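You operate a simulated robot arm through the tools that you are given. There is no shell and no other tool.

You are at the controls of a simulated robot arm. One attempt, no reset.

## Task
Stop the striped machine, wipe its reading plate and take up the quill's play.
Fine: lap at rest first; cloth back; wipe before you turn the round brass play screw, till the plate says no play. What is to be rubbed or washed off counts as gone when no trace of it is left.

Only the result counts: the job must be done as asked and must still hold three seconds after the hand-in. Knocking over, shifting, dropping, spilling or breaking anything else fails it. Flat cloth is picked up by pressing the open fingertips on it (5 to 10 N) and closing them slowly along it; thin cloth reads only 2 to 8 mm in the jaws.

## Robot
A 7-joint arm with a two-finger parallel gripper, fixed in place. Base frame: the origin is at the foot of the arm, x ahead of it, y to its left, z up. Readings come in m, rad, newtons and seconds.
With the tool pointing down near the work surface it reaches from about 0.18 to 0.68 m from the base axis. Its first joint turns from -2.897 to 2.897 rad. Payload 1.57 kg.
Tool frame: the origin (TCP) lies between the finger pads and is the grasp point; the fingertips stand 0.03 m ahead of it; z points along the fingers, y is the line along which they close. The gripper opens to 0.08 m. The fingers are 0.017 m wide and 0.012 m thick; the gripper's body (0.04 by 0.082 m) begins 0.08 m behind the TCP.
Orientation is told as [roll, pitch, yaw] about the base's x, y, z axes, in that order, counted from this pose: with the fingers straight down and closing along the base's y, the tool's x points along the base's -x, its y along +y and its z along -z.

## Interface
- The arm moves only by the tool step_arm. Its argument "commands" is a list of rows, each a list of 3 entries, a list of its own where there are three numbers: the turn, a rotation vector about the base's x, y, z in units of 60 degrees (1.0 is 60 degrees), then the shift along the base's x, y, z in units of 500 mm (1.0 is 500 mm), then the finger opening in m, from 0 to 0.08. In form: [[[rx, ry, rz], [x, y, z], jaw], ...]. A call has 1 to 20 rows; each row is the pose to reach, as a shift and turn from the pose commanded when the call began. A call with a number of a shift or a turn outside -1 to 1 is refused whole. Each row takes 0.2 s and may step no farther than 0.05 m and 0.15 rad from the row before; otherwise, or with a gripper value out of range, the whole call is refused. A pose out of reach is approached as far as the arm can. The call stops where the force on the tool passes 40 N (or 10 N more than at its start, if that is more) or the arm is blocked; 0.2 s more then pass. Each finger travels about 0.072 m/s and halts on what it meets, pressing with about 31 N; the grip force reading is that of the motor and also rises with nothing between the fingers. The clock runs only during rows and for 0.2 s after the last one: add rows that repeat a pose to give the fingers time. It gives the time, the measured TCP pose, the force on the tool (base axes), the opening and the grip force at its end, in the units of the frame above (readings bear some noise), with the torque about the TCP (base axes, N m) and any sound that the robot's microphone picked up.
- Cameras (640 x 400 px; columns grow to the right, rows downward): "scene" is fixed at [0.0488, -0.5007, 1.385]; the picture's right is [0.27, -0.96, 0.00], its down [-0.69, -0.20, -0.69] and it looks along [0.67, 0.19, -0.72] (base axes); focal length 214 px, centre (320, 200). "wrist" rides on the gripper at [0.072, -0.007, -0.122] in the tool frame; the picture's right is [0.09, 1.00, 0.00], its down [-0.84, 0.08, -0.54] and it looks along [-0.54, 0.05, 0.84] (tool axes); focal length 238 px, centre (320, 200). There is no depth. A picture from a camera that has moved, and an enlarged one, comes with that camera's place and axes in the base frame and with its lens.
- grab_frame(camera): a new picture of that camera. It takes no simulated time.
- lift_body(by): slides the trunk up (or, below 0, down) by that many m; the arm rides with it, the base frame stays. It gives what a move gives, with no picture.
- zoom(camera, box): a new picture of the part [left, top, right, bottom] of that camera's present view, enlarged. It takes no simulated time.
- job_done(): hands the job in; it is judged then, once.

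Places have to be worked out from the pictures, the camera data and where the tool is seen. Open the gripper and draw the arm clear of the work before you hand the job in, unless the task says otherwise.

The tools are called as a command line: name --argument value ..., lists and objects as JSON in quotes. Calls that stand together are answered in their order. step_arm: Moves the arm, as the interface text tells. Its arguments: {"type":"object","properties":{"commands":{"type":"array","items":{"type":"array"}}},"required":["commands"]} The other tools are called the same way: lift_body (by) slides the trunk up or down; grab_frame (camera) takes a picture; zoom (camera, box) takes an enlarged picture of a part of a camera's view; job_done () hands the job in.

At the start:

```text
time_s: 0.0
tool_pos: [0.2926, 0.3687, 1.2746]
orientation: [0.001, 0.0, 0.0]
contact_force: [0.0, 0.5, -0.1]
torque: [-0.01, 0.01, -0.02]
opening: 0.0799
gripper_force: 0.1
trunk travel left (down, up): [-0.425, 0.055]
```

scene: 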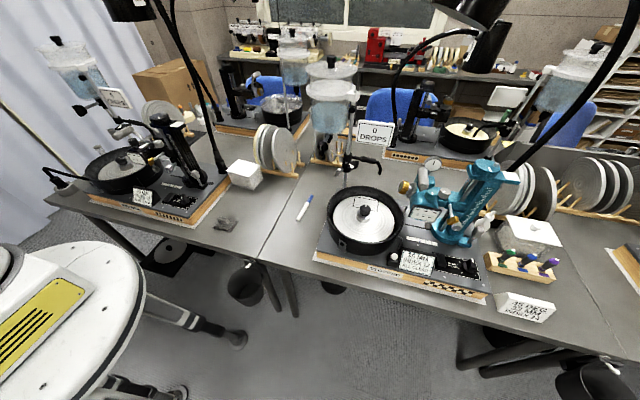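
wrist: 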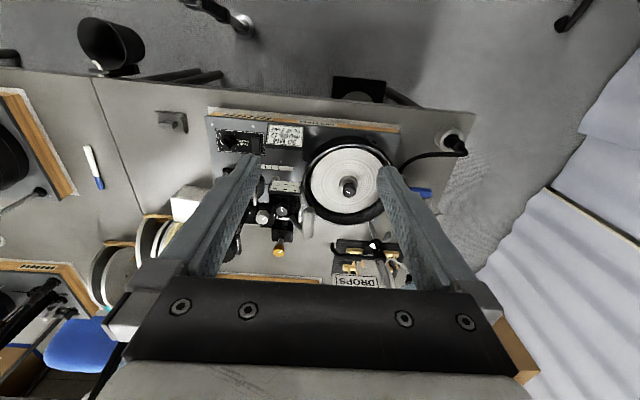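

I see several faceting machines on benches. I'll zoom into the scene to find the striped machine, its switch, cloth, reading plate and screw.

zoom --camera "scene" --box '[300, 140, 560, 310]'

zoom --camera "scene" --box '[40, 80, 270, 240]'

zoom --camera "scene" --box '[220, 20, 480, 180]'

zoom --camera "wrist" --box '[160, 90, 480, 290]'

```text
2.35 times, centred on (430, 225) of scene
camera zoom: at [0.0488, -0.5007, 1.385], right [0.27, -0.96, 0.0], down [-0.69, -0.2, -0.69], along [0.67, 0.19, -0.72], focal length 505 px, centre (61, 141)
```

zoom: 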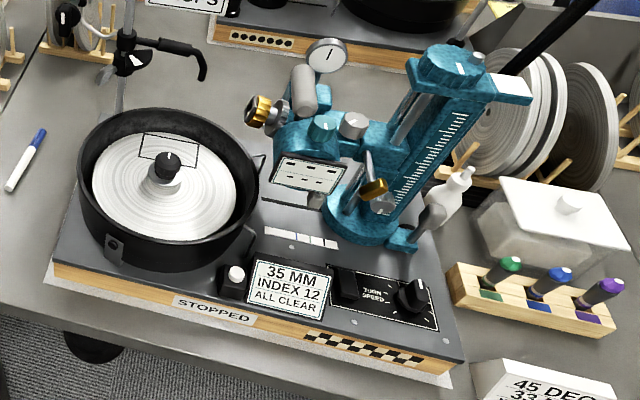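

```text
2.50 times, centred on (155, 160) of scene
camera zoom: at [0.0488, -0.5007, 1.385], right [0.27, -0.96, 0.0], down [-0.69, -0.2, -0.69], along [0.67, 0.19, -0.72], focal length 536 px, centre (732, 300)
```

zoom: 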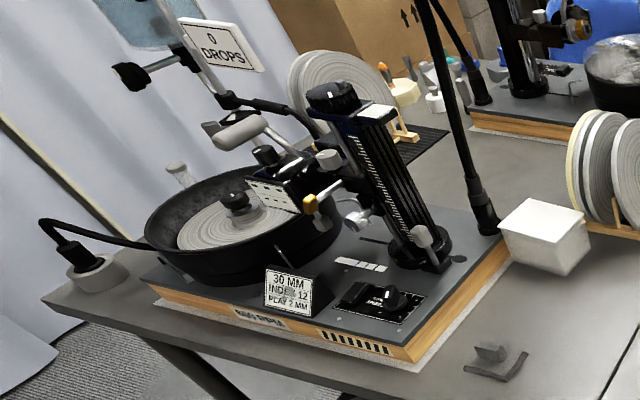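

```text
2.46 times, centred on (350, 100) of scene
camera zoom: at [0.0488, -0.5007, 1.385], right [0.27, -0.96, 0.0], down [-0.69, -0.2, -0.69], along [0.67, 0.19, -0.72], focal length 528 px, centre (246, 446)
```

zoom: 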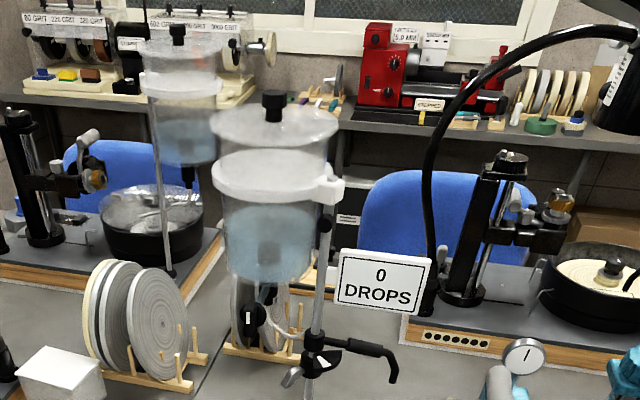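

```text
2.00 times, centred on (320, 190) of wrist
camera zoom: at [0.2207, 0.3617, 1.3965], right [-0.09, 1.0, 0.0], down [0.84, 0.08, 0.54], along [0.54, 0.05, -0.84], focal length 477 px, centre (320, 220)
```

zoom: 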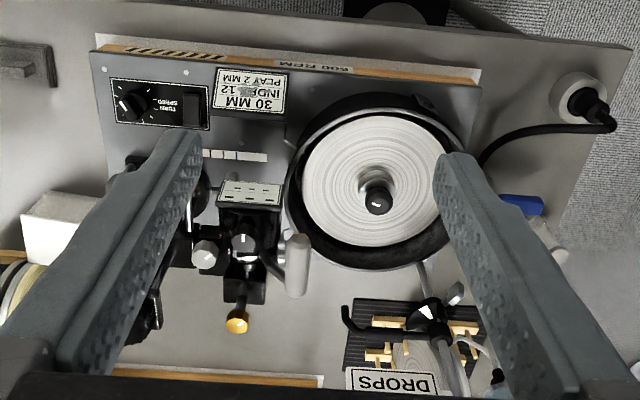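

The left machine bears the striped badge and reads "600 RPM"; its card reads PLAY 2 MM. I zoom closer on it and on the grey thing on the table.

zoom --camera "scene" --box '[125, 165, 215, 225]'

zoom --camera "scene" --box '[200, 200, 260, 240]'

zoom --camera "wrist" --box '[200, 110, 320, 185]'

zoom --camera "wrist" --box '[220, 165, 340, 285]'

zoom --camera "wrist" --box '[60, 80, 220, 220]'

zoom --camera "scene" --box '[70, 110, 210, 200]'

```text
6.67 times, centred on (170, 195) of scene
camera zoom: at [0.0488, -0.5007, 1.385], right [0.27, -0.96, 0.0], down [-0.69, -0.2, -0.69], along [0.67, 0.19, -0.72], focal length 1430 px, centre (1320, 233)
```

zoom: 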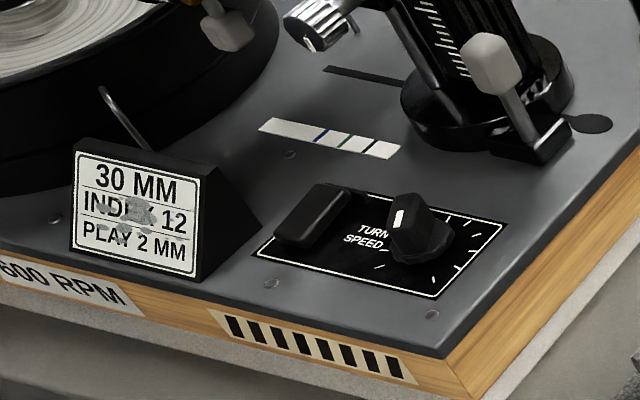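

```text
10.00 times, centred on (230, 220) of scene
camera zoom: at [0.0488, -0.5007, 1.385], right [0.27, -0.96, 0.0], down [-0.69, -0.2, -0.69], along [0.67, 0.19, -0.72], focal length 2145 px, centre (1220, 0)
```

zoom: 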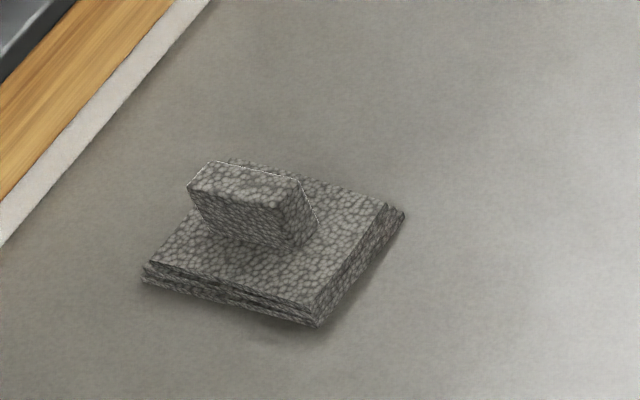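

```text
5.33 times, centred on (260, 148) of wrist
camera zoom: at [0.2207, 0.3617, 1.3965], right [-0.09, 1.0, 0.0], down [0.84, 0.08, 0.54], along [0.54, 0.05, -0.84], focal length 1271 px, centre (640, 480)
```

zoom: 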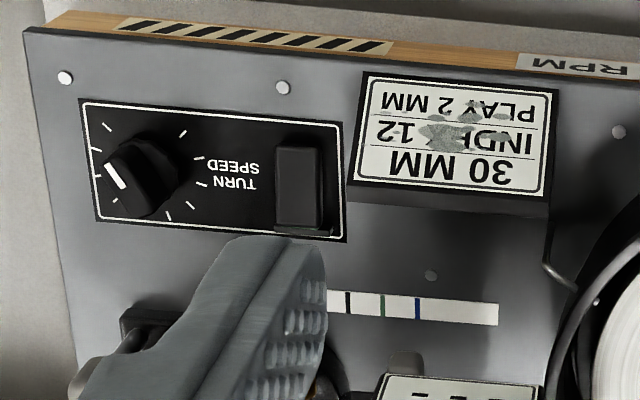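

```text
3.33 times, centred on (280, 225) of wrist
camera zoom: at [0.2207, 0.3617, 1.3965], right [-0.09, 1.0, 0.0], down [0.84, 0.08, 0.54], along [0.54, 0.05, -0.84], focal length 794 px, centre (453, 117)
```

zoom: 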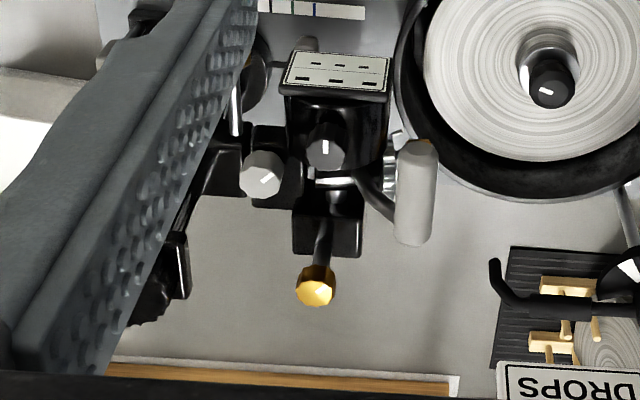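

```text
2.86 times, centred on (140, 150) of wrist
camera zoom: at [0.2207, 0.3617, 1.3965], right [-0.09, 1.0, 0.0], down [0.84, 0.08, 0.54], along [0.54, 0.05, -0.84], focal length 681 px, centre (834, 343)
```

zoom: 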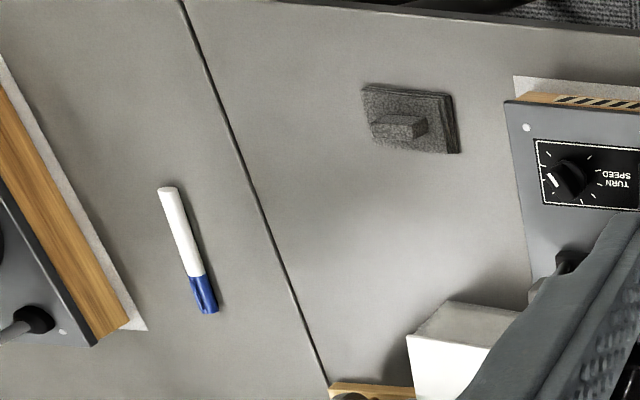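

```text
4.44 times, centred on (140, 155) of scene
camera zoom: at [0.0488, -0.5007, 1.385], right [0.27, -0.96, 0.0], down [-0.69, -0.2, -0.69], along [0.67, 0.19, -0.72], focal length 953 px, centre (1120, 400)
```

zoom: 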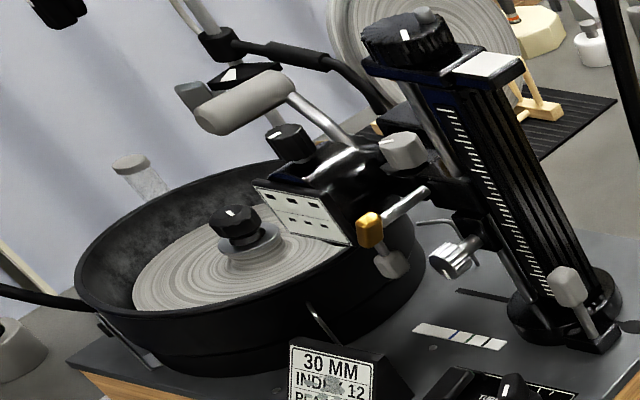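

Triangulating from both cameras: speed knob at about (0.446, 0.136, 0.81), card about (0.412, 0.292, 0.81), cloth handle top about (0.43, -0.02, 0.768). I compare the switch panels of the running and the stopped machine.

zoom --camera "scene" --box '[385, 230, 490, 300]'

zoom --camera "scene" --box '[155, 185, 203, 215]'

zoom --camera "wrist" --box '[210, 120, 270, 160]'

zoom --camera "scene" --box '[120, 130, 168, 160]'

zoom --camera "scene" --box '[380, 160, 480, 230]'

```text
5.71 times, centred on (438, 265) of scene
camera zoom: at [0.0488, -0.5007, 1.385], right [0.27, -0.96, 0.0], down [-0.69, -0.2, -0.69], along [0.67, 0.19, -0.72], focal length 1226 px, centre (-351, -171)
```

zoom: 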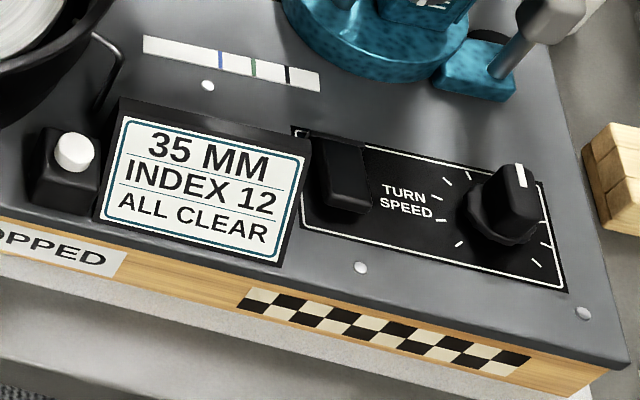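

```text
13.33 times, centred on (179, 200) of scene
camera zoom: at [0.0488, -0.5007, 1.385], right [0.27, -0.96, 0.0], down [-0.69, -0.2, -0.69], along [0.67, 0.19, -0.72], focal length 2860 px, centre (2200, 200)
```

zoom: 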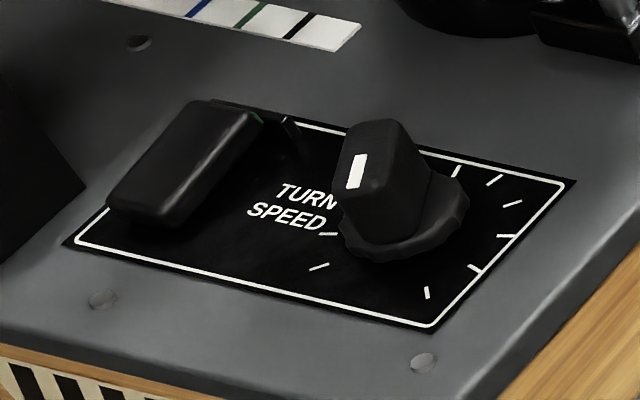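

```text
10.00 times, centred on (240, 140) of wrist
camera zoom: at [0.2207, 0.3617, 1.3965], right [-0.09, 1.0, 0.0], down [0.84, 0.08, 0.54], along [0.54, 0.05, -0.84], focal length 2384 px, centre (1120, 800)
```

zoom: 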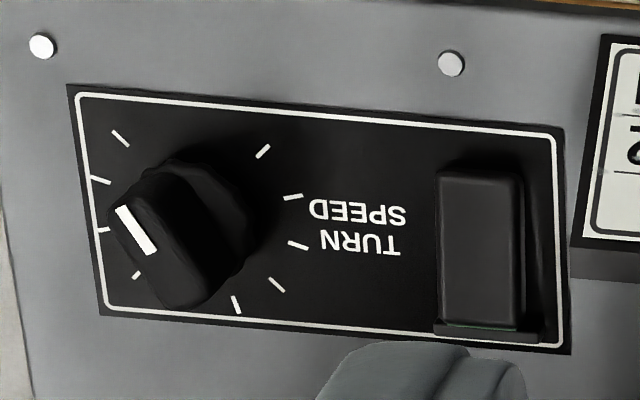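

```text
13.33 times, centred on (144, 145) of scene
camera zoom: at [0.0488, -0.5007, 1.385], right [0.27, -0.96, 0.0], down [-0.69, -0.2, -0.69], along [0.67, 0.19, -0.72], focal length 2860 px, centre (2667, 933)
```

zoom: 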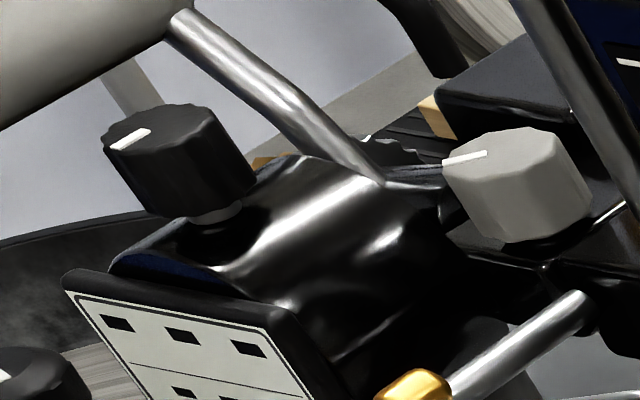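

```text
5.71 times, centred on (430, 195) of scene
camera zoom: at [0.0488, -0.5007, 1.385], right [0.27, -0.96, 0.0], down [-0.69, -0.2, -0.69], along [0.67, 0.19, -0.72], focal length 1226 px, centre (-309, 229)
```

zoom: 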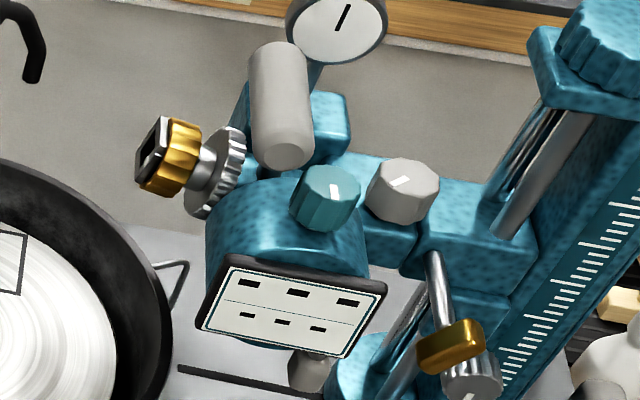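

The rocker sits at about (0.45, 0.20) with its +x end apparently raised, i.e. it is switched at the -x end. I move the tool over in front of that panel, keeping high.

step_arm --commands '[[[0, 0, 0], [0.01, -0.08, -0.02], 0.08], [[0, 0, 0], [0.02, -0.16, -0.04], 0.08], [[0, 0, 0], [0.03, -0.24, -0.06], 0.08], [[0, 0, 0], [0.04, -0.32, -0.08], 0.08], [[0, 0, 0], [0.05, -0.36, -0.1], 0.08], [[0, 0, 0], [0.05, -0.36, -0.1], 0.08]]'

lift_body --by -0.25

grab_frame --camera "wrist"

grab_frame --camera "scene"

```text
time_s: 1.4
tool_pos: [0.3179, 0.1878, 1.2229]
orientation: [-0.001, -0.001, 0.001]
contact_force: [-0.2, 0.6, -0.1]
torque: [-0.03, -0.03, 0.01]
opening: 0.08
gripper_force: 0.0
trunk travel left (down, up): [-0.425, 0.055]
```

```text
time_s: 4.0
tool_pos: [0.3178, 0.1888, 0.9738]
orientation: [-0.001, 0.0, 0.0]
contact_force: [0.0, 0.9, 0.6]
torque: [-0.01, -0.02, 0.0]
opening: 0.0804
gripper_force: 0.0
trunk travel left (down, up): [-0.175, 0.305]
```

```text
taken
camera wrist: at [0.2466, 0.181, 1.0958], right [-0.09, 1.0, 0.0], down [0.84, 0.08, 0.54], along [0.54, 0.05, -0.84], focal length 238 px, centre (320, 200)
```

wrist: 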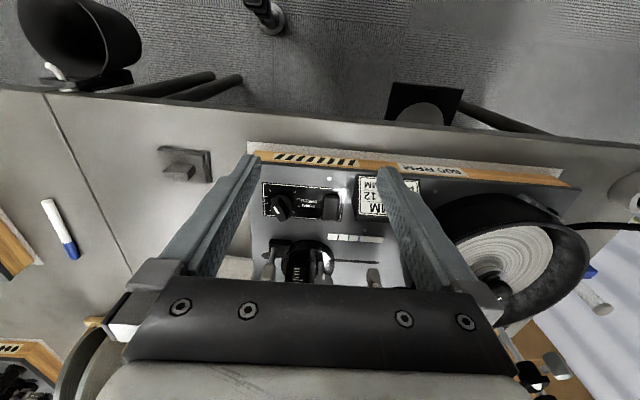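

```text
taken
```

scene: 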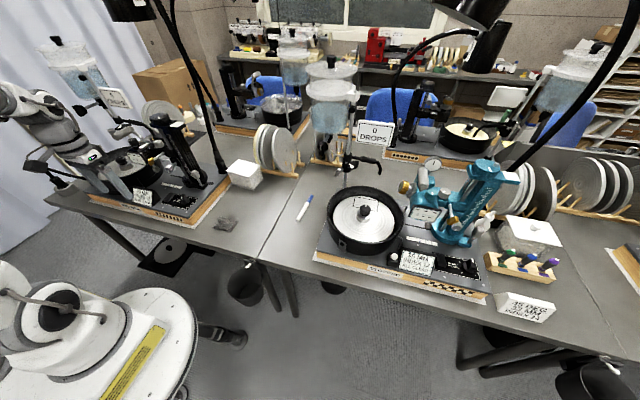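

The arm is now in front of the panel at z 0.97. I zoom the wrist camera on the panel and the head.

zoom --camera "wrist" --box '[250, 160, 400, 260]'

zoom --camera "wrist" --box '[300, 175, 345, 225]'

zoom --camera "wrist" --box '[140, 130, 260, 210]'

zoom --camera "scene" --box '[90, 100, 220, 220]'

```text
4.00 times, centred on (325, 210) of wrist
camera zoom: at [0.2466, 0.181, 1.0958], right [-0.09, 1.0, 0.0], down [0.84, 0.08, 0.54], along [0.54, 0.05, -0.84], focal length 953 px, centre (300, 160)
```

zoom: 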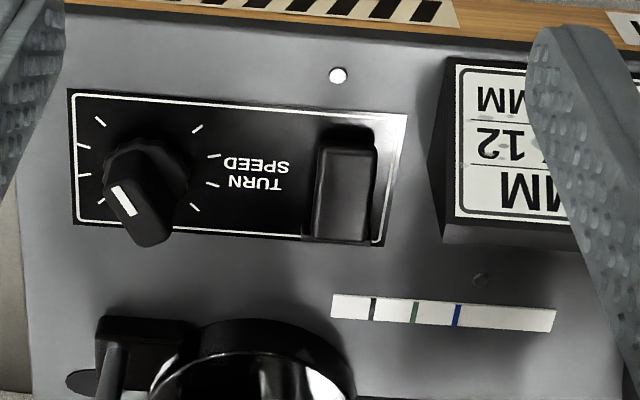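

```text
8.00 times, centred on (322, 200) of wrist
camera zoom: at [0.2466, 0.181, 1.0958], right [-0.09, 1.0, 0.0], down [0.84, 0.08, 0.54], along [0.54, 0.05, -0.84], focal length 1907 px, centre (300, 200)
```

zoom: 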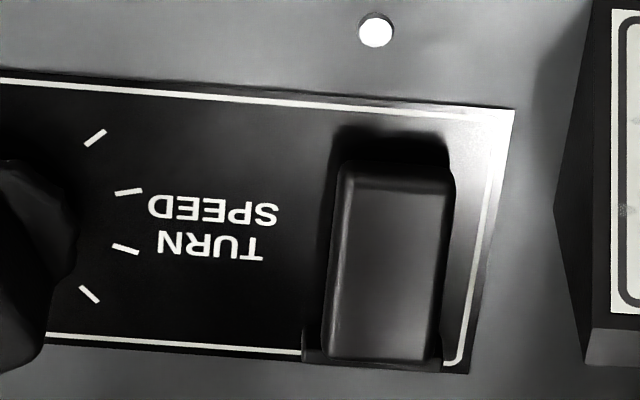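

```text
5.00 times, centred on (200, 170) of wrist
camera zoom: at [0.2466, 0.181, 1.0958], right [-0.09, 1.0, 0.0], down [0.84, 0.08, 0.54], along [0.54, 0.05, -0.84], focal length 1192 px, centre (920, 350)
```

zoom: 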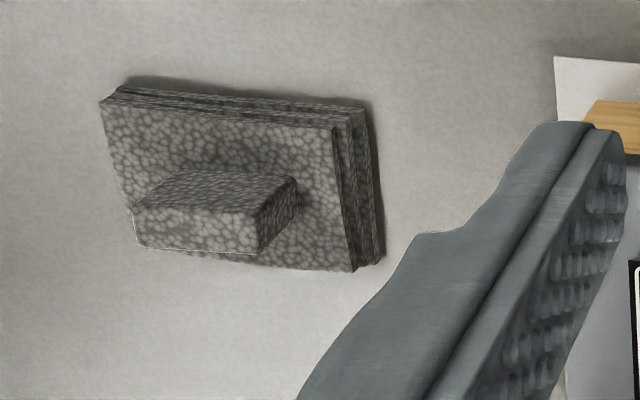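

```text
3.33 times, centred on (155, 160) of scene
camera zoom: at [0.0488, -0.5007, 1.385], right [0.27, -0.96, 0.0], down [-0.69, -0.2, -0.69], along [0.67, 0.19, -0.72], focal length 715 px, centre (870, 333)
```

zoom: 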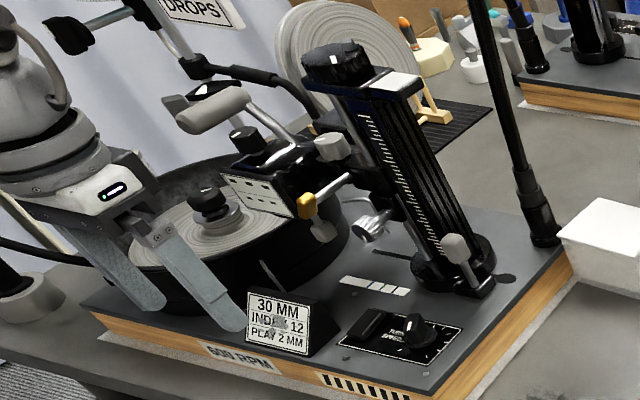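

The rocker spans x 0.424–0.459 at y 0.216. I tilt the fingers forward 30° so the gripper body stays away from the head, which also gives a level view of the head and brass parts.

step_arm --commands '[[[0, -0.125, 0], [0.01, 0.014, -0.01], 0.08], [[0, -0.25, 0], [0.02, 0.028, -0.02], 0.08], [[0, -0.375, 0], [0.03, 0.042, -0.03], 0.08], [[0, -0.5, 0], [0.04, 0.055, -0.04], 0.08], [[0, -0.5, 0], [0.04, 0.055, -0.04], 0.08]]'

grab_frame --camera "wrist"

zoom --camera "wrist" --box '[220, 150, 420, 280]'

```text
time_s: 5.2
tool_pos: [0.3394, 0.2128, 0.952]
orientation: [-0.001, -0.519, -0.004]
contact_force: [-0.5, 0.6, 0.1]
torque: [-0.04, 0.01, -0.02]
opening: 0.0802
gripper_force: 0.1
trunk travel left (down, up): [-0.175, 0.305]
```

```text
taken
camera wrist: at [0.2164, 0.2071, 1.0219], right [-0.07, 1.0, -0.05], down [0.46, 0.08, 0.89], along [0.89, 0.04, -0.46], focal length 238 px, centre (320, 200)
```

wrist: 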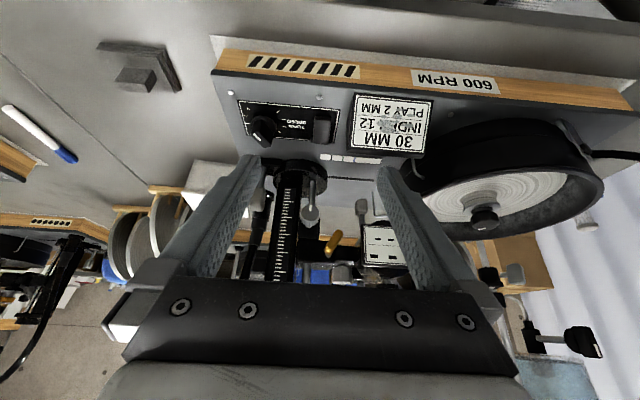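

```text
3.08 times, centred on (320, 215) of wrist
camera zoom: at [0.2164, 0.2071, 1.0219], right [-0.07, 1.0, -0.05], down [0.46, 0.08, 0.89], along [0.89, 0.04, -0.46], focal length 733 px, centre (320, 154)
```

zoom: 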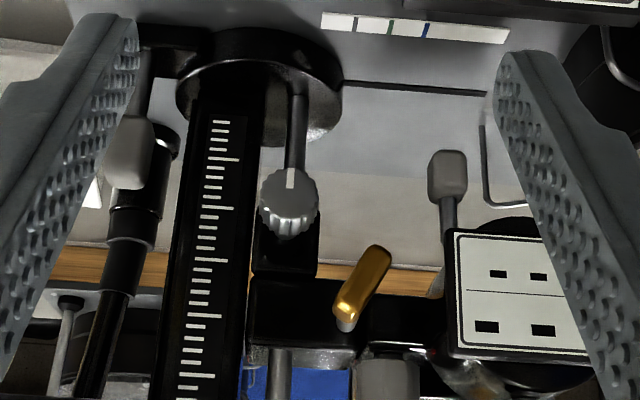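

Brass item A at (0.486, 0.239, 0.936) is a bar-shaped lever, not round; the round screw is likely elsewhere. First I stop the lap: close the fingers and hover over the rocker's +x end.

step_arm --commands '[[[0, 0, 0], [0, 0, 0], 0.0], [[0, 0, 0], [0.07, 0.007, -0.05], 0.0], [[0, 0, 0], [0.14, 0.007, -0.1], 0.0], [[0, 0, 0], [0.209, 0.007, -0.15], 0.0], [[0, 0, 0], [0.209, 0.007, -0.15], 0.0]]'

grab_frame --camera "wrist"

zoom --camera "scene" --box '[125, 160, 215, 225]'

```text
time_s: 6.4
tool_pos: [0.4413, 0.2199, 0.88]
orientation: [0.001, -0.525, -0.001]
contact_force: [0.9, -0.4, 0.3]
torque: [0.0, 0.01, 0.01]
opening: 0.0
gripper_force: 21.7
trunk travel left (down, up): [-0.175, 0.305]
```

```text
taken
camera wrist: at [0.319, 0.2126, 0.9496], right [-0.08, 1.0, -0.05], down [0.45, 0.08, 0.89], along [0.89, 0.05, -0.46], focal length 238 px, centre (320, 200)
```

wrist: 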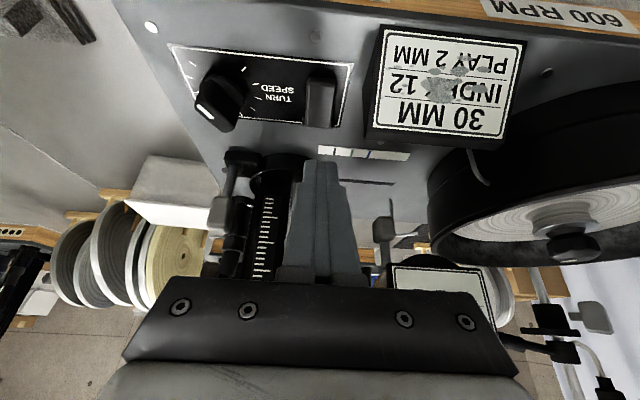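

```text
6.15 times, centred on (170, 192) of scene
camera zoom: at [0.0488, -0.5007, 1.385], right [0.27, -0.96, 0.0], down [-0.69, -0.2, -0.69], along [0.67, 0.19, -0.72], focal length 1320 px, centre (1243, 246)
```

zoom: 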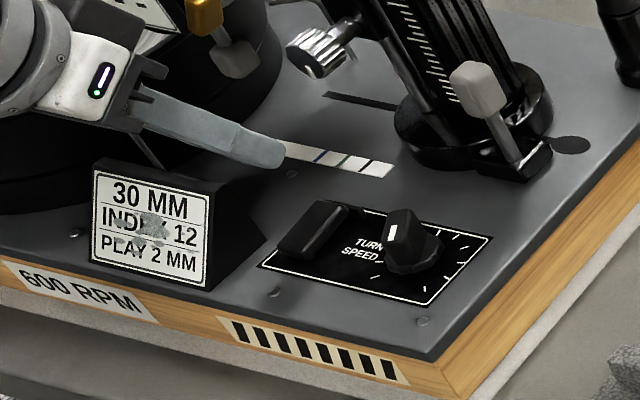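

The fingertip's lower corner is at about (0.449, 0.22, 0.850), above the rocker's +x end. I lower it toward the rocker in small steps.

step_arm --commands '[[[0, 0, 0], [0.008, -0.006, -0.02], 0.0], [[0, 0, 0], [0.008, -0.006, -0.04], 0.0], [[0, 0, 0], [0.008, -0.006, -0.055], 0.0], [[0, 0, 0], [0.008, -0.006, -0.06], 0.0], [[0, 0, 0], [0.008, -0.006, -0.065], 0.0], [[0, 0, 0], [0.008, -0.006, -0.065], 0.0]]'

zoom --camera "scene" --box '[125, 160, 215, 225]'

```text
time_s: 7.8
tool_pos: [0.446, 0.2169, 0.8468]
orientation: [-0.001, -0.523, -0.001]
contact_force: [0.1, 0.1, -0.5]
torque: [0.02, 0.01, 0.01]
opening: 0.0001
gripper_force: 20.9
trunk travel left (down, up): [-0.175, 0.305]
```

```text
6.15 times, centred on (170, 192) of scene
camera zoom: at [0.0488, -0.5007, 1.385], right [0.27, -0.96, 0.0], down [-0.69, -0.2, -0.69], along [0.67, 0.19, -0.72], focal length 1320 px, centre (1243, 246)
```

zoom: 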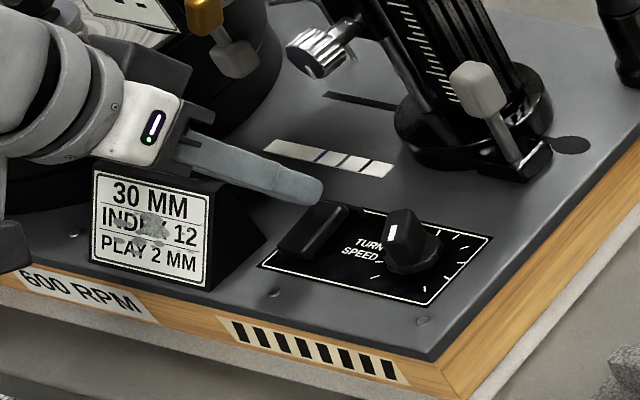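

Not in contact yet; lower corner is at about z 0.817. I continue in 2.5 mm steps.

step_arm --commands '[[[0, 0, 0], [0, 0, -0.005], 0.0], [[0, 0, 0], [0, 0, -0.01], 0.0], [[0, 0, 0], [0, 0, -0.015], 0.0], [[0, 0, 0], [0, 0, -0.015], 0.0]]'

zoom --camera "scene" --box '[125, 160, 215, 225]'

```text
time_s: 8.8
tool_pos: [0.4465, 0.2174, 0.8391]
orientation: [0.0, -0.523, -0.001]
contact_force: [0.4, 0.6, 0.8]
torque: [-0.02, -0.02, 0.0]
opening: 0.0
gripper_force: 21.2
trunk travel left (down, up): [-0.175, 0.305]
```

```text
6.15 times, centred on (170, 192) of scene
camera zoom: at [0.0488, -0.5007, 1.385], right [0.27, -0.96, 0.0], down [-0.69, -0.2, -0.69], along [0.67, 0.19, -0.72], focal length 1320 px, centre (1243, 246)
```

zoom: 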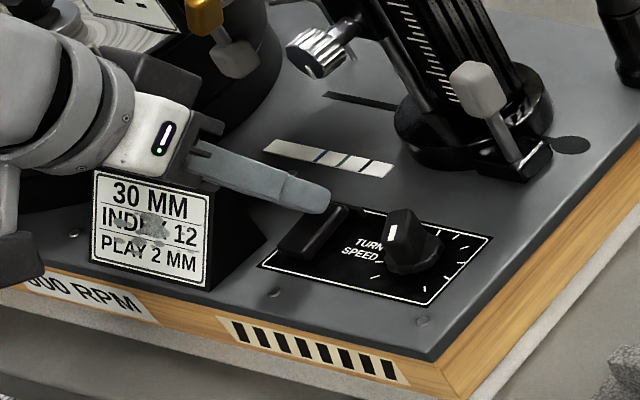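

Still no contact at lower-corner z ≈ 0.809; continue in 2 mm steps.

step_arm --commands '[[[0, 0, 0], [0, 0, -0.004], 0.0], [[0, 0, 0], [0, 0, -0.008], 0.0], [[0, 0, 0], [0, 0, -0.012], 0.0], [[0, 0, 0], [0, 0, -0.012], 0.0]]'

zoom --camera "scene" --box '[125, 160, 215, 225]'

```text
time_s: 9.8
tool_pos: [0.4472, 0.2165, 0.8344]
orientation: [0.003, -0.528, -0.001]
contact_force: [4.4, 0.0, 11.7]
torque: [-0.05, -0.23, 0.01]
opening: 0.0
gripper_force: 21.4
trunk travel left (down, up): [-0.175, 0.305]
```

```text
6.15 times, centred on (170, 192) of scene
camera zoom: at [0.0488, -0.5007, 1.385], right [0.27, -0.96, 0.0], down [-0.69, -0.2, -0.69], along [0.67, 0.19, -0.72], focal length 1320 px, centre (1243, 246)
```

zoom: 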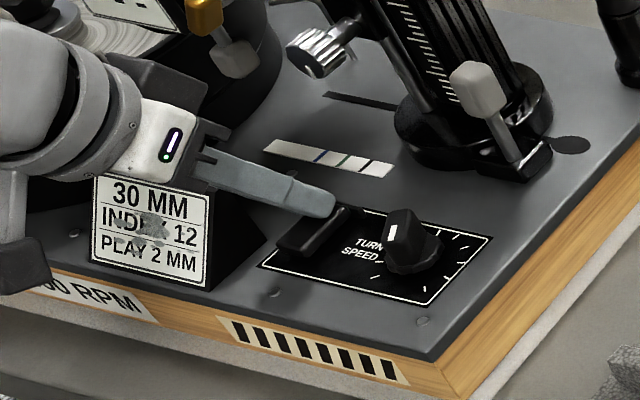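

Contact with about 12 N. I check the wrist picture for the rocker's tilt and the speed plate.

grab_frame --camera "wrist"

zoom --camera "wrist" --box '[270, 60, 370, 170]'

```text
taken
camera wrist: at [0.3242, 0.2091, 0.9037], right [-0.08, 1.0, -0.04], down [0.45, 0.08, 0.89], along [0.89, 0.05, -0.45], focal length 238 px, centre (320, 200)
```

wrist: 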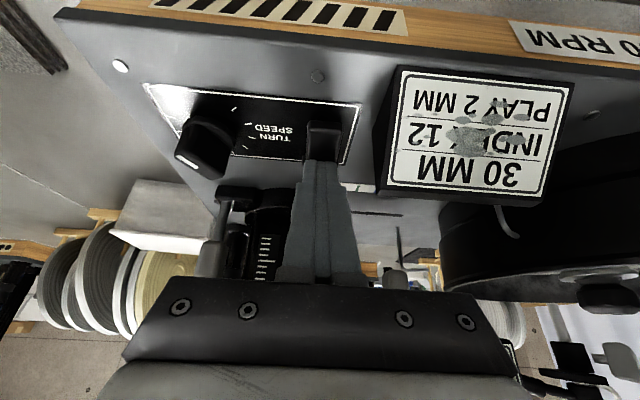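

```text
3.64 times, centred on (320, 115) of wrist
camera zoom: at [0.3242, 0.2091, 0.9037], right [-0.08, 1.0, -0.04], down [0.45, 0.08, 0.89], along [0.89, 0.05, -0.45], focal length 867 px, centre (320, 509)
```

zoom: 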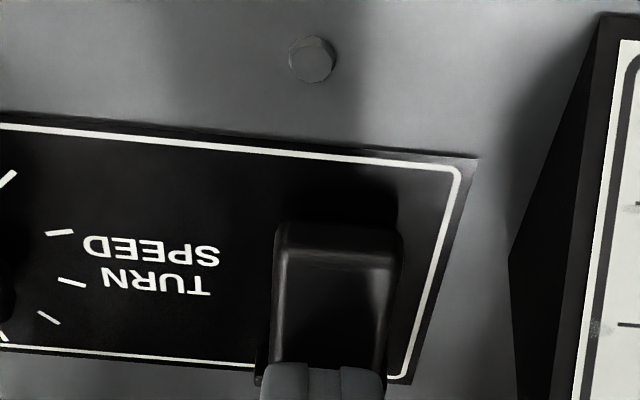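

The contact came at z ≈ 0.804, quite low, so the +x end may have been the pressed end already. I lift off and check the speed plate.

step_arm --commands '[[[0, 0, 0], [0, 0, 0.02], 0.0], [[0, 0, 0], [-0.02, 0, 0.06], 0.0], [[0, 0, 0], [-0.06, 0, 0.1], 0.0], [[0, 0, 0], [-0.06, 0, 0.1], 0.0], [[0, 0, 0], [-0.06, 0, 0.1], 0.0]]'

grab_frame --camera "wrist"

zoom --camera "wrist" --box '[270, 50, 370, 160]'

zoom --camera "scene" --box '[110, 160, 215, 225]'

```text
time_s: 11.0
tool_pos: [0.415, 0.2166, 0.8831]
orientation: [0.0, -0.523, 0.001]
contact_force: [0.2, 0.6, 0.4]
torque: [-0.01, 0.02, 0.01]
opening: 0.0001
gripper_force: 21.0
trunk travel left (down, up): [-0.175, 0.305]
```

```text
taken
camera wrist: at [0.2924, 0.2084, 0.9529], right [-0.08, 1.0, -0.05], down [0.45, 0.08, 0.89], along [0.89, 0.05, -0.46], focal length 238 px, centre (320, 200)
```

wrist: 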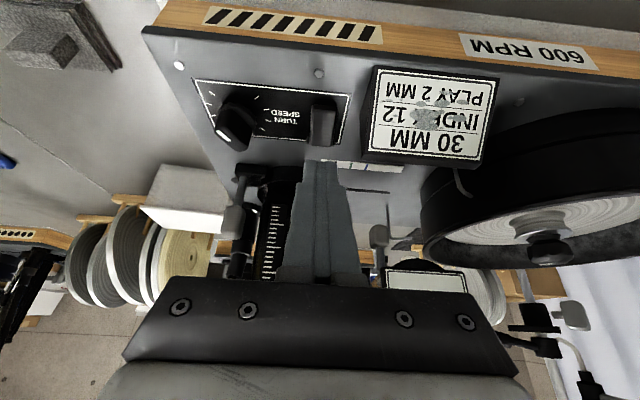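

```text
3.64 times, centred on (320, 105) of wrist
camera zoom: at [0.2924, 0.2084, 0.9529], right [-0.08, 1.0, -0.05], down [0.45, 0.08, 0.89], along [0.89, 0.05, -0.46], focal length 867 px, centre (320, 546)
```

zoom: 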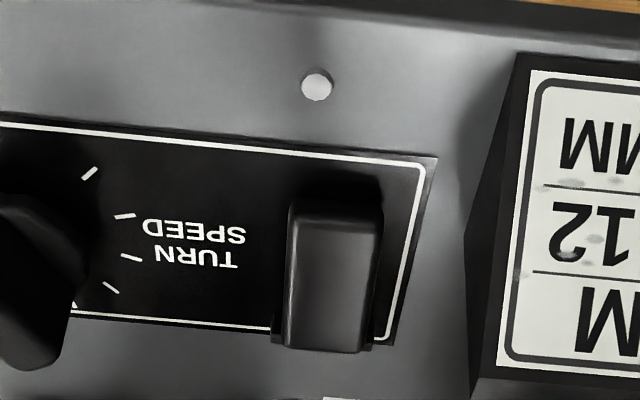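

```text
6.10 times, centred on (162, 192) of scene
camera zoom: at [0.0488, -0.5007, 1.385], right [0.27, -0.96, 0.0], down [-0.69, -0.2, -0.69], along [0.67, 0.19, -0.72], focal length 1307 px, centre (1280, 246)
```

zoom: 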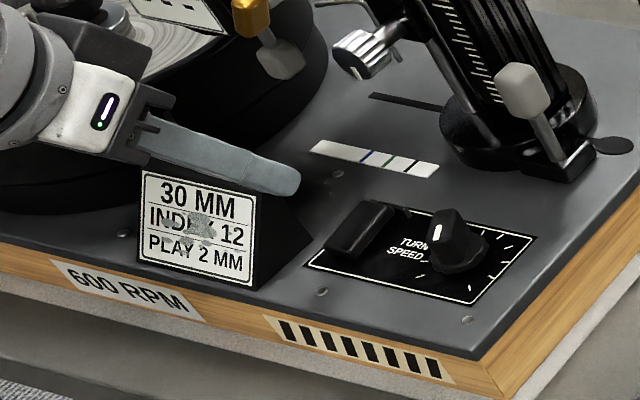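

Still 600 RPM, so I try the rocker's -x end instead.

step_arm --commands '[[[0, 0, 0], [0.015, 0, -0.04], 0.0], [[0, 0, 0], [0.015, 0, -0.06], 0.0], [[0, 0, 0], [0.015, 0, -0.068], 0.0], [[0, 0, 0], [0.015, 0, -0.073], 0.0], [[0, 0, 0], [0.015, 0, -0.078], 0.0], [[0, 0, 0], [0.015, 0, -0.083], 0.0], [[0, 0, 0], [0.015, 0, -0.083], 0.0]]'

zoom --camera "scene" --box '[110, 160, 215, 225]'

```text
time_s: 12.6
tool_pos: [0.4242, 0.2168, 0.8424]
orientation: [0.001, -0.523, -0.001]
contact_force: [-0.6, -0.1, 1.1]
torque: [-0.03, 0.02, 0.01]
opening: 0.0
gripper_force: 21.3
trunk travel left (down, up): [-0.175, 0.305]
```

```text
6.10 times, centred on (162, 192) of scene
camera zoom: at [0.0488, -0.5007, 1.385], right [0.27, -0.96, 0.0], down [-0.69, -0.2, -0.69], along [0.67, 0.19, -0.72], focal length 1307 px, centre (1280, 246)
```

zoom: 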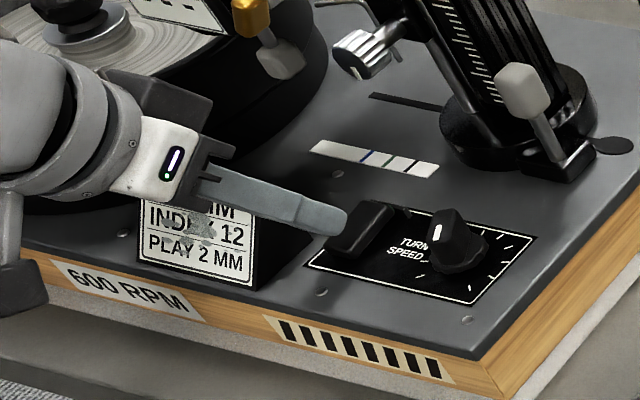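

Almost on it, no contact yet. I continue down in 2 mm steps.

step_arm --commands '[[[0, 0, 0], [0, 0, -0.004], 0.0], [[0, 0, 0], [0, 0, -0.008], 0.0], [[0, 0, 0], [0, 0, -0.012], 0.0], [[0, 0, 0], [0, 0, -0.016], 0.0], [[0, 0, 0], [0, 0, -0.016], 0.0]]'

zoom --camera "scene" --box '[110, 160, 215, 225]'

```text
time_s: 13.8
tool_pos: [0.4239, 0.2166, 0.8326]
orientation: [0.001, -0.521, -0.001]
contact_force: [-0.1, 0.4, 0.0]
torque: [-0.02, -0.04, 0.02]
opening: 0.0001
gripper_force: 20.9
trunk travel left (down, up): [-0.175, 0.305]
```

```text
6.10 times, centred on (162, 192) of scene
camera zoom: at [0.0488, -0.5007, 1.385], right [0.27, -0.96, 0.0], down [-0.69, -0.2, -0.69], along [0.67, 0.19, -0.72], focal length 1307 px, centre (1280, 246)
```

zoom: 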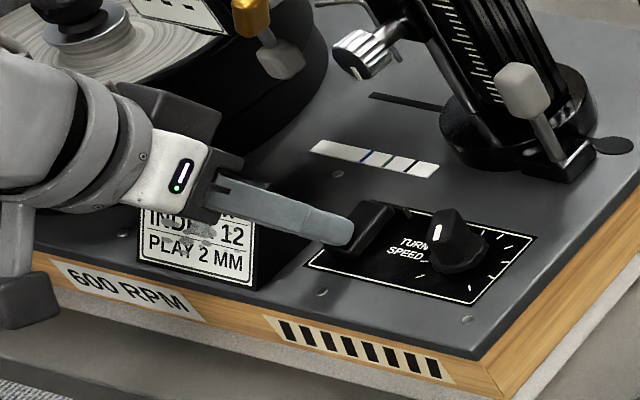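

No contact at 0.803 here, so this end is lower than the +x end, or I'm in front of it. I look with the wrist camera.

zoom --camera "wrist" --box '[260, 50, 400, 170]'

zoom --camera "scene" --box '[150, 182, 198, 212]'

```text
3.33 times, centred on (330, 110) of wrist
camera zoom: at [0.3009, 0.2092, 0.9029], right [-0.08, 1.0, -0.05], down [0.45, 0.08, 0.89], along [0.89, 0.05, -0.46], focal length 794 px, centre (287, 500)
```

zoom: 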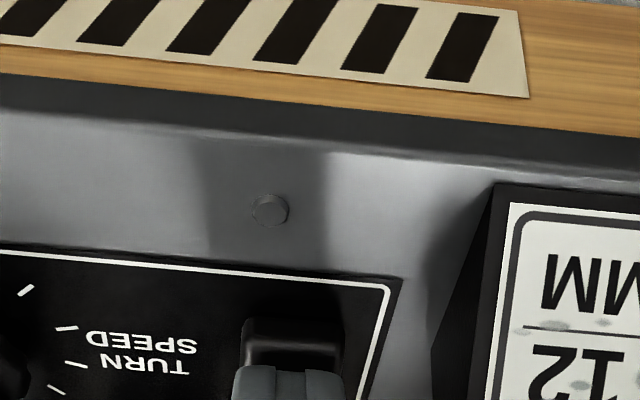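

```text
13.33 times, centred on (174, 197) of scene
camera zoom: at [0.0488, -0.5007, 1.385], right [0.27, -0.96, 0.0], down [-0.69, -0.2, -0.69], along [0.67, 0.19, -0.72], focal length 2860 px, centre (2267, 240)
```

zoom: 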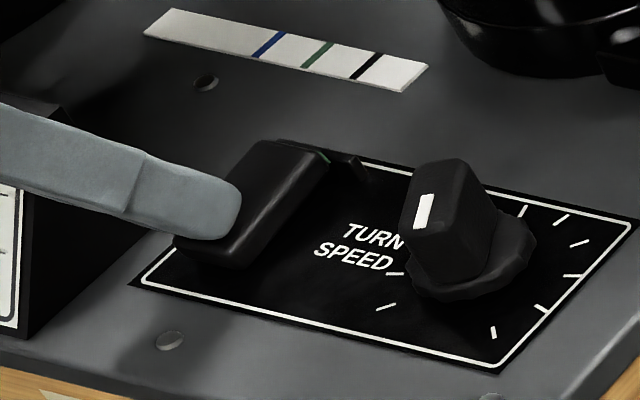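

The finger is over the lower -x end, so the +x end is the raised one and just needs a firmer press. I go back there and push harder in small steps.

step_arm --commands '[[[0, 0, 0], [0, 0, 0.03], 0.0], [[0, 0, 0], [0.03, 0, 0.04], 0.0], [[0, 0, 0], [0.05, 0, 0.03], 0.0], [[0, 0, 0], [0.05, 0, 0.015], 0.0], [[0, 0, 0], [0.05, 0, 0.008], 0.0], [[0, 0, 0], [0.05, 0, 0.003], 0.0], [[0, 0, 0], [0.05, 0, -0.002], 0.0], [[0, 0, 0], [0.05, 0, -0.006], 0.0], [[0, 0, 0], [0.05, 0, -0.01], 0.0], [[0, 0, 0], [0.05, 0, -0.014], 0.0], [[0, 0, 0], [0.05, 0, -0.014], 0.0]]'

zoom --camera "scene" --box '[110, 160, 215, 225]'

```text
time_s: 15.8
tool_pos: [0.4505, 0.2166, 0.8323]
orientation: [0.007, -0.533, -0.004]
contact_force: [-4.6, -1.5, 19.7]
torque: [-0.09, 0.02, -0.03]
opening: 0.0
gripper_force: 20.8
trunk travel left (down, up): [-0.175, 0.305]
stopped in row 10: the force on the tool passed its limit at 44 N (the readings are from after the stop); the commanded pose is now the measured one
```

```text
6.10 times, centred on (162, 192) of scene
camera zoom: at [0.0488, -0.5007, 1.385], right [0.27, -0.96, 0.0], down [-0.69, -0.2, -0.69], along [0.67, 0.19, -0.72], focal length 1307 px, centre (1280, 246)
```

zoom: 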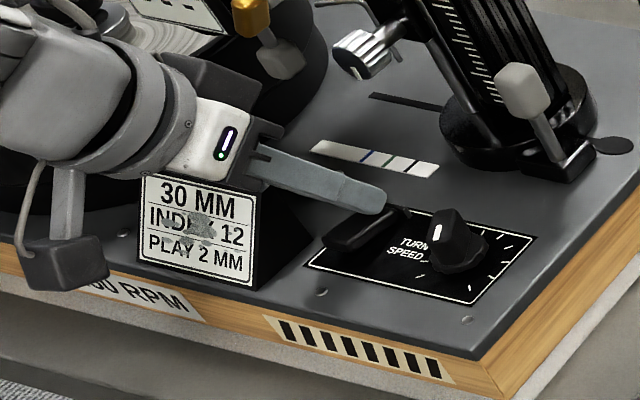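

Force reached 44 N there. I lift off and see whether the speed plate has changed.

step_arm --commands '[[[0, 0, 0], [0, 0, 0.03], 0.0], [[0, 0, 0], [-0.04, 0, 0.07], 0.0], [[0, 0, 0], [-0.1, 0, 0.12], 0.0], [[0, 0, 0], [-0.1, 0, 0.12], 0.0], [[0, 0, 0], [-0.1, 0, 0.12], 0.0]]'

zoom --camera "scene" --box '[110, 160, 215, 225]'

grab_frame --camera "wrist"

zoom --camera "scene" --box '[150, 182, 198, 212]'

```text
time_s: 17.0
tool_pos: [0.4015, 0.2174, 0.8906]
orientation: [0.004, -0.53, -0.002]
contact_force: [0.0, -0.1, 0.0]
torque: [-0.01, -0.01, 0.06]
opening: 0.0
gripper_force: 20.8
trunk travel left (down, up): [-0.175, 0.305]
```

```text
6.10 times, centred on (162, 192) of scene
camera zoom: at [0.0488, -0.5007, 1.385], right [0.27, -0.96, 0.0], down [-0.69, -0.2, -0.69], along [0.67, 0.19, -0.72], focal length 1307 px, centre (1280, 246)
```

zoom: 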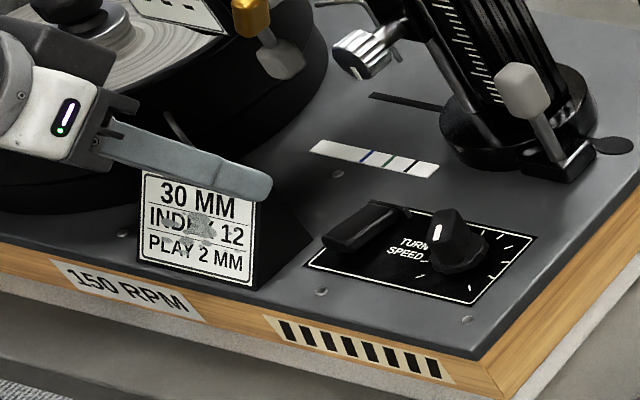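

```text
taken
camera wrist: at [0.2787, 0.2108, 0.9597], right [-0.08, 1.0, -0.04], down [0.45, 0.07, 0.89], along [0.89, 0.05, -0.45], focal length 238 px, centre (320, 200)
```

wrist: 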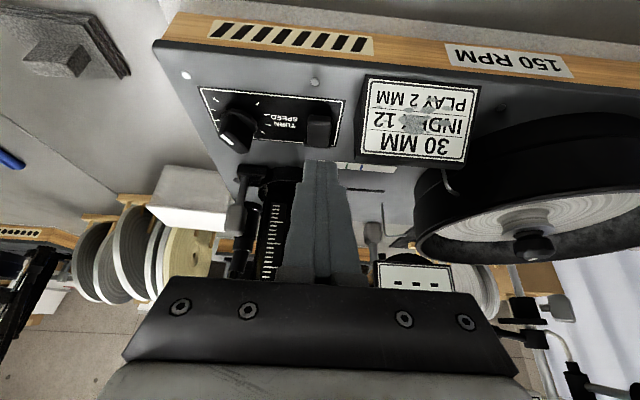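

```text
13.33 times, centred on (174, 197) of scene
camera zoom: at [0.0488, -0.5007, 1.385], right [0.27, -0.96, 0.0], down [-0.69, -0.2, -0.69], along [0.67, 0.19, -0.72], focal length 2860 px, centre (2267, 240)
```

zoom: 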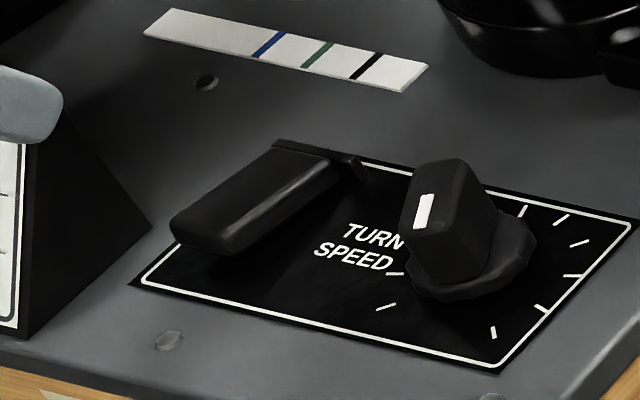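

The plate now reads 150 RPM and the rocker has flipped: the lap is running down. I straighten the tool and move toward the cloth, its handle judged at about (0.422, -0.018), long along y, about 12 mm thick.

step_arm --commands '[[[0, 0.1265, 0], [-0.04, -0.04, 0.06], 0.05], [[0, 0.253, 0], [-0.07, -0.1, 0.11], 0.06], [[0, 0.3795, 0], [-0.08, -0.17, 0.15], 0.06], [[0, 0.506, 0], [-0.08, -0.235, 0.16], 0.06], [[0, 0.506, 0], [-0.08, -0.235, 0.16], 0.06]]'

step_arm --commands '[[[0, 0, 0.125], [0.015, -0.03, -0.005], 0.06], [[0, 0, 0.25], [0.03, -0.06, -0.01], 0.06], [[0, 0, 0.375], [0.045, -0.09, -0.015], 0.06], [[0, 0, 0.5], [0.06, -0.12, -0.02], 0.06], [[0, 0, 0.625], [0.075, -0.15, -0.025], 0.06], [[0, 0, 0.75], [0.09, -0.18, -0.03], 0.06], [[0, 0, 0.875], [0.105, -0.21, -0.04], 0.06], [[0, 0, 1.0], [0.12, -0.24, -0.04], 0.06], [[0, 0, 1.0], [0.12, -0.24, -0.04], 0.06]]'

step_arm --commands '[[[0, 0, 0.125], [0, 0, 0], 0.06], [[0, 0, 0.25], [0, 0, 0], 0.06], [[0, 0, 0.375], [0, 0, 0], 0.06], [[0, 0, 0.5], [0, 0, 0], 0.06], [[0, 0, 0.5], [0, 0, 0], 0.06]]'

grab_frame --camera "wrist"

grab_frame --camera "scene"

```text
time_s: 18.2
tool_pos: [0.3607, 0.0998, 0.971]
orientation: [0.003, 0.003, -0.003]
contact_force: [-0.5, 0.0, 0.1]
torque: [-0.01, 0.03, 0.02]
opening: 0.0598
gripper_force: 0.0
trunk travel left (down, up): [-0.175, 0.305]
```

```text
time_s: 20.2
tool_pos: [0.4209, -0.0201, 0.9505]
orientation: [0.001, 0.001, 1.045]
contact_force: [-0.3, -0.3, -0.8]
torque: [-0.04, 0.03, 0.0]
opening: 0.0598
gripper_force: 0.1
trunk travel left (down, up): [-0.175, 0.305]
```

```text
time_s: 21.4
tool_pos: [0.4214, -0.0213, 0.9514]
orientation: [0.002, 0.001, 1.57]
contact_force: [-0.4, 0.7, -0.5]
torque: [0.03, 0.02, 0.01]
opening: 0.0601
gripper_force: 0.0
trunk travel left (down, up): [-0.175, 0.305]
```

```text
taken
camera wrist: at [0.4284, -0.0931, 1.073], right [-1.0, -0.09, 0.0], down [-0.07, 0.84, 0.54], along [-0.05, 0.54, -0.84], focal length 238 px, centre (320, 200)
```

wrist: 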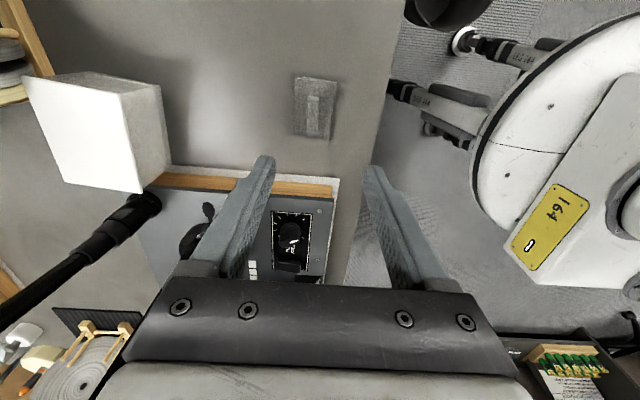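

```text
taken
```

scene: 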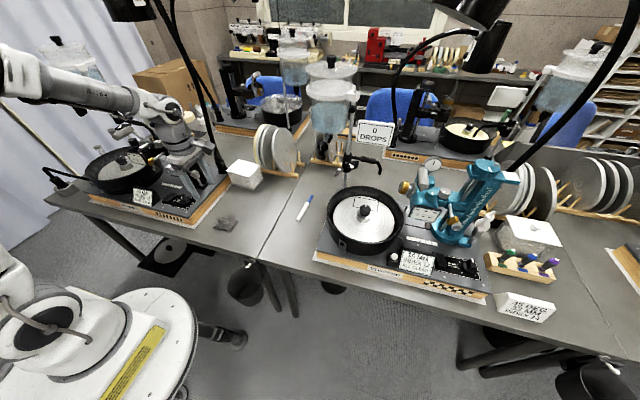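

The cloth is visible at the top of the wrist view. I zoom in to place its handle accurately.

zoom --camera "wrist" --box '[270, 60, 360, 150]'

zoom --camera "scene" --box '[110, 160, 215, 225]'

```text
4.44 times, centred on (315, 105) of wrist
camera zoom: at [0.4284, -0.0931, 1.073], right [-1.0, -0.09, 0.0], down [-0.07, 0.84, 0.54], along [-0.05, 0.54, -0.84], focal length 1059 px, centre (342, 622)
```

zoom: 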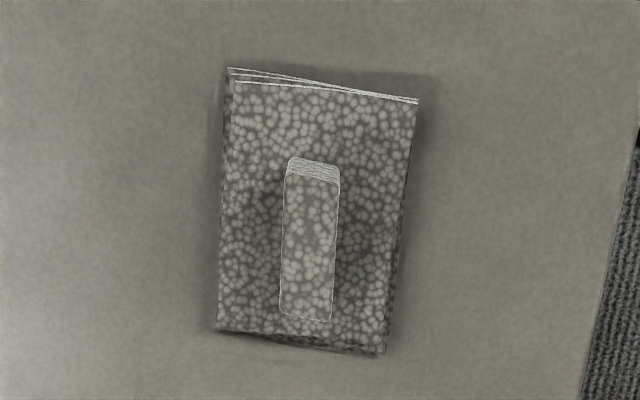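

```text
6.10 times, centred on (162, 192) of scene
camera zoom: at [0.0488, -0.5007, 1.385], right [0.27, -0.96, 0.0], down [-0.69, -0.2, -0.69], along [0.67, 0.19, -0.72], focal length 1307 px, centre (1280, 246)
```

zoom: 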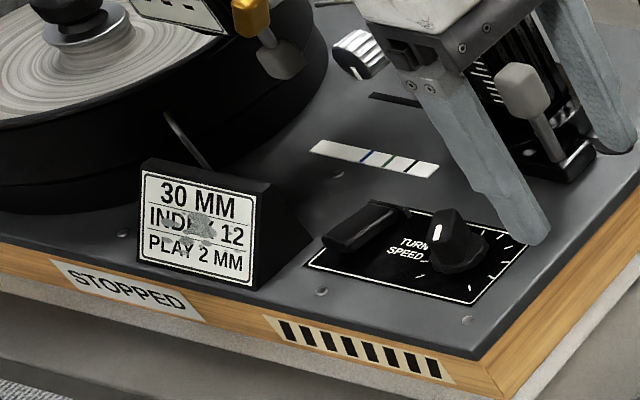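

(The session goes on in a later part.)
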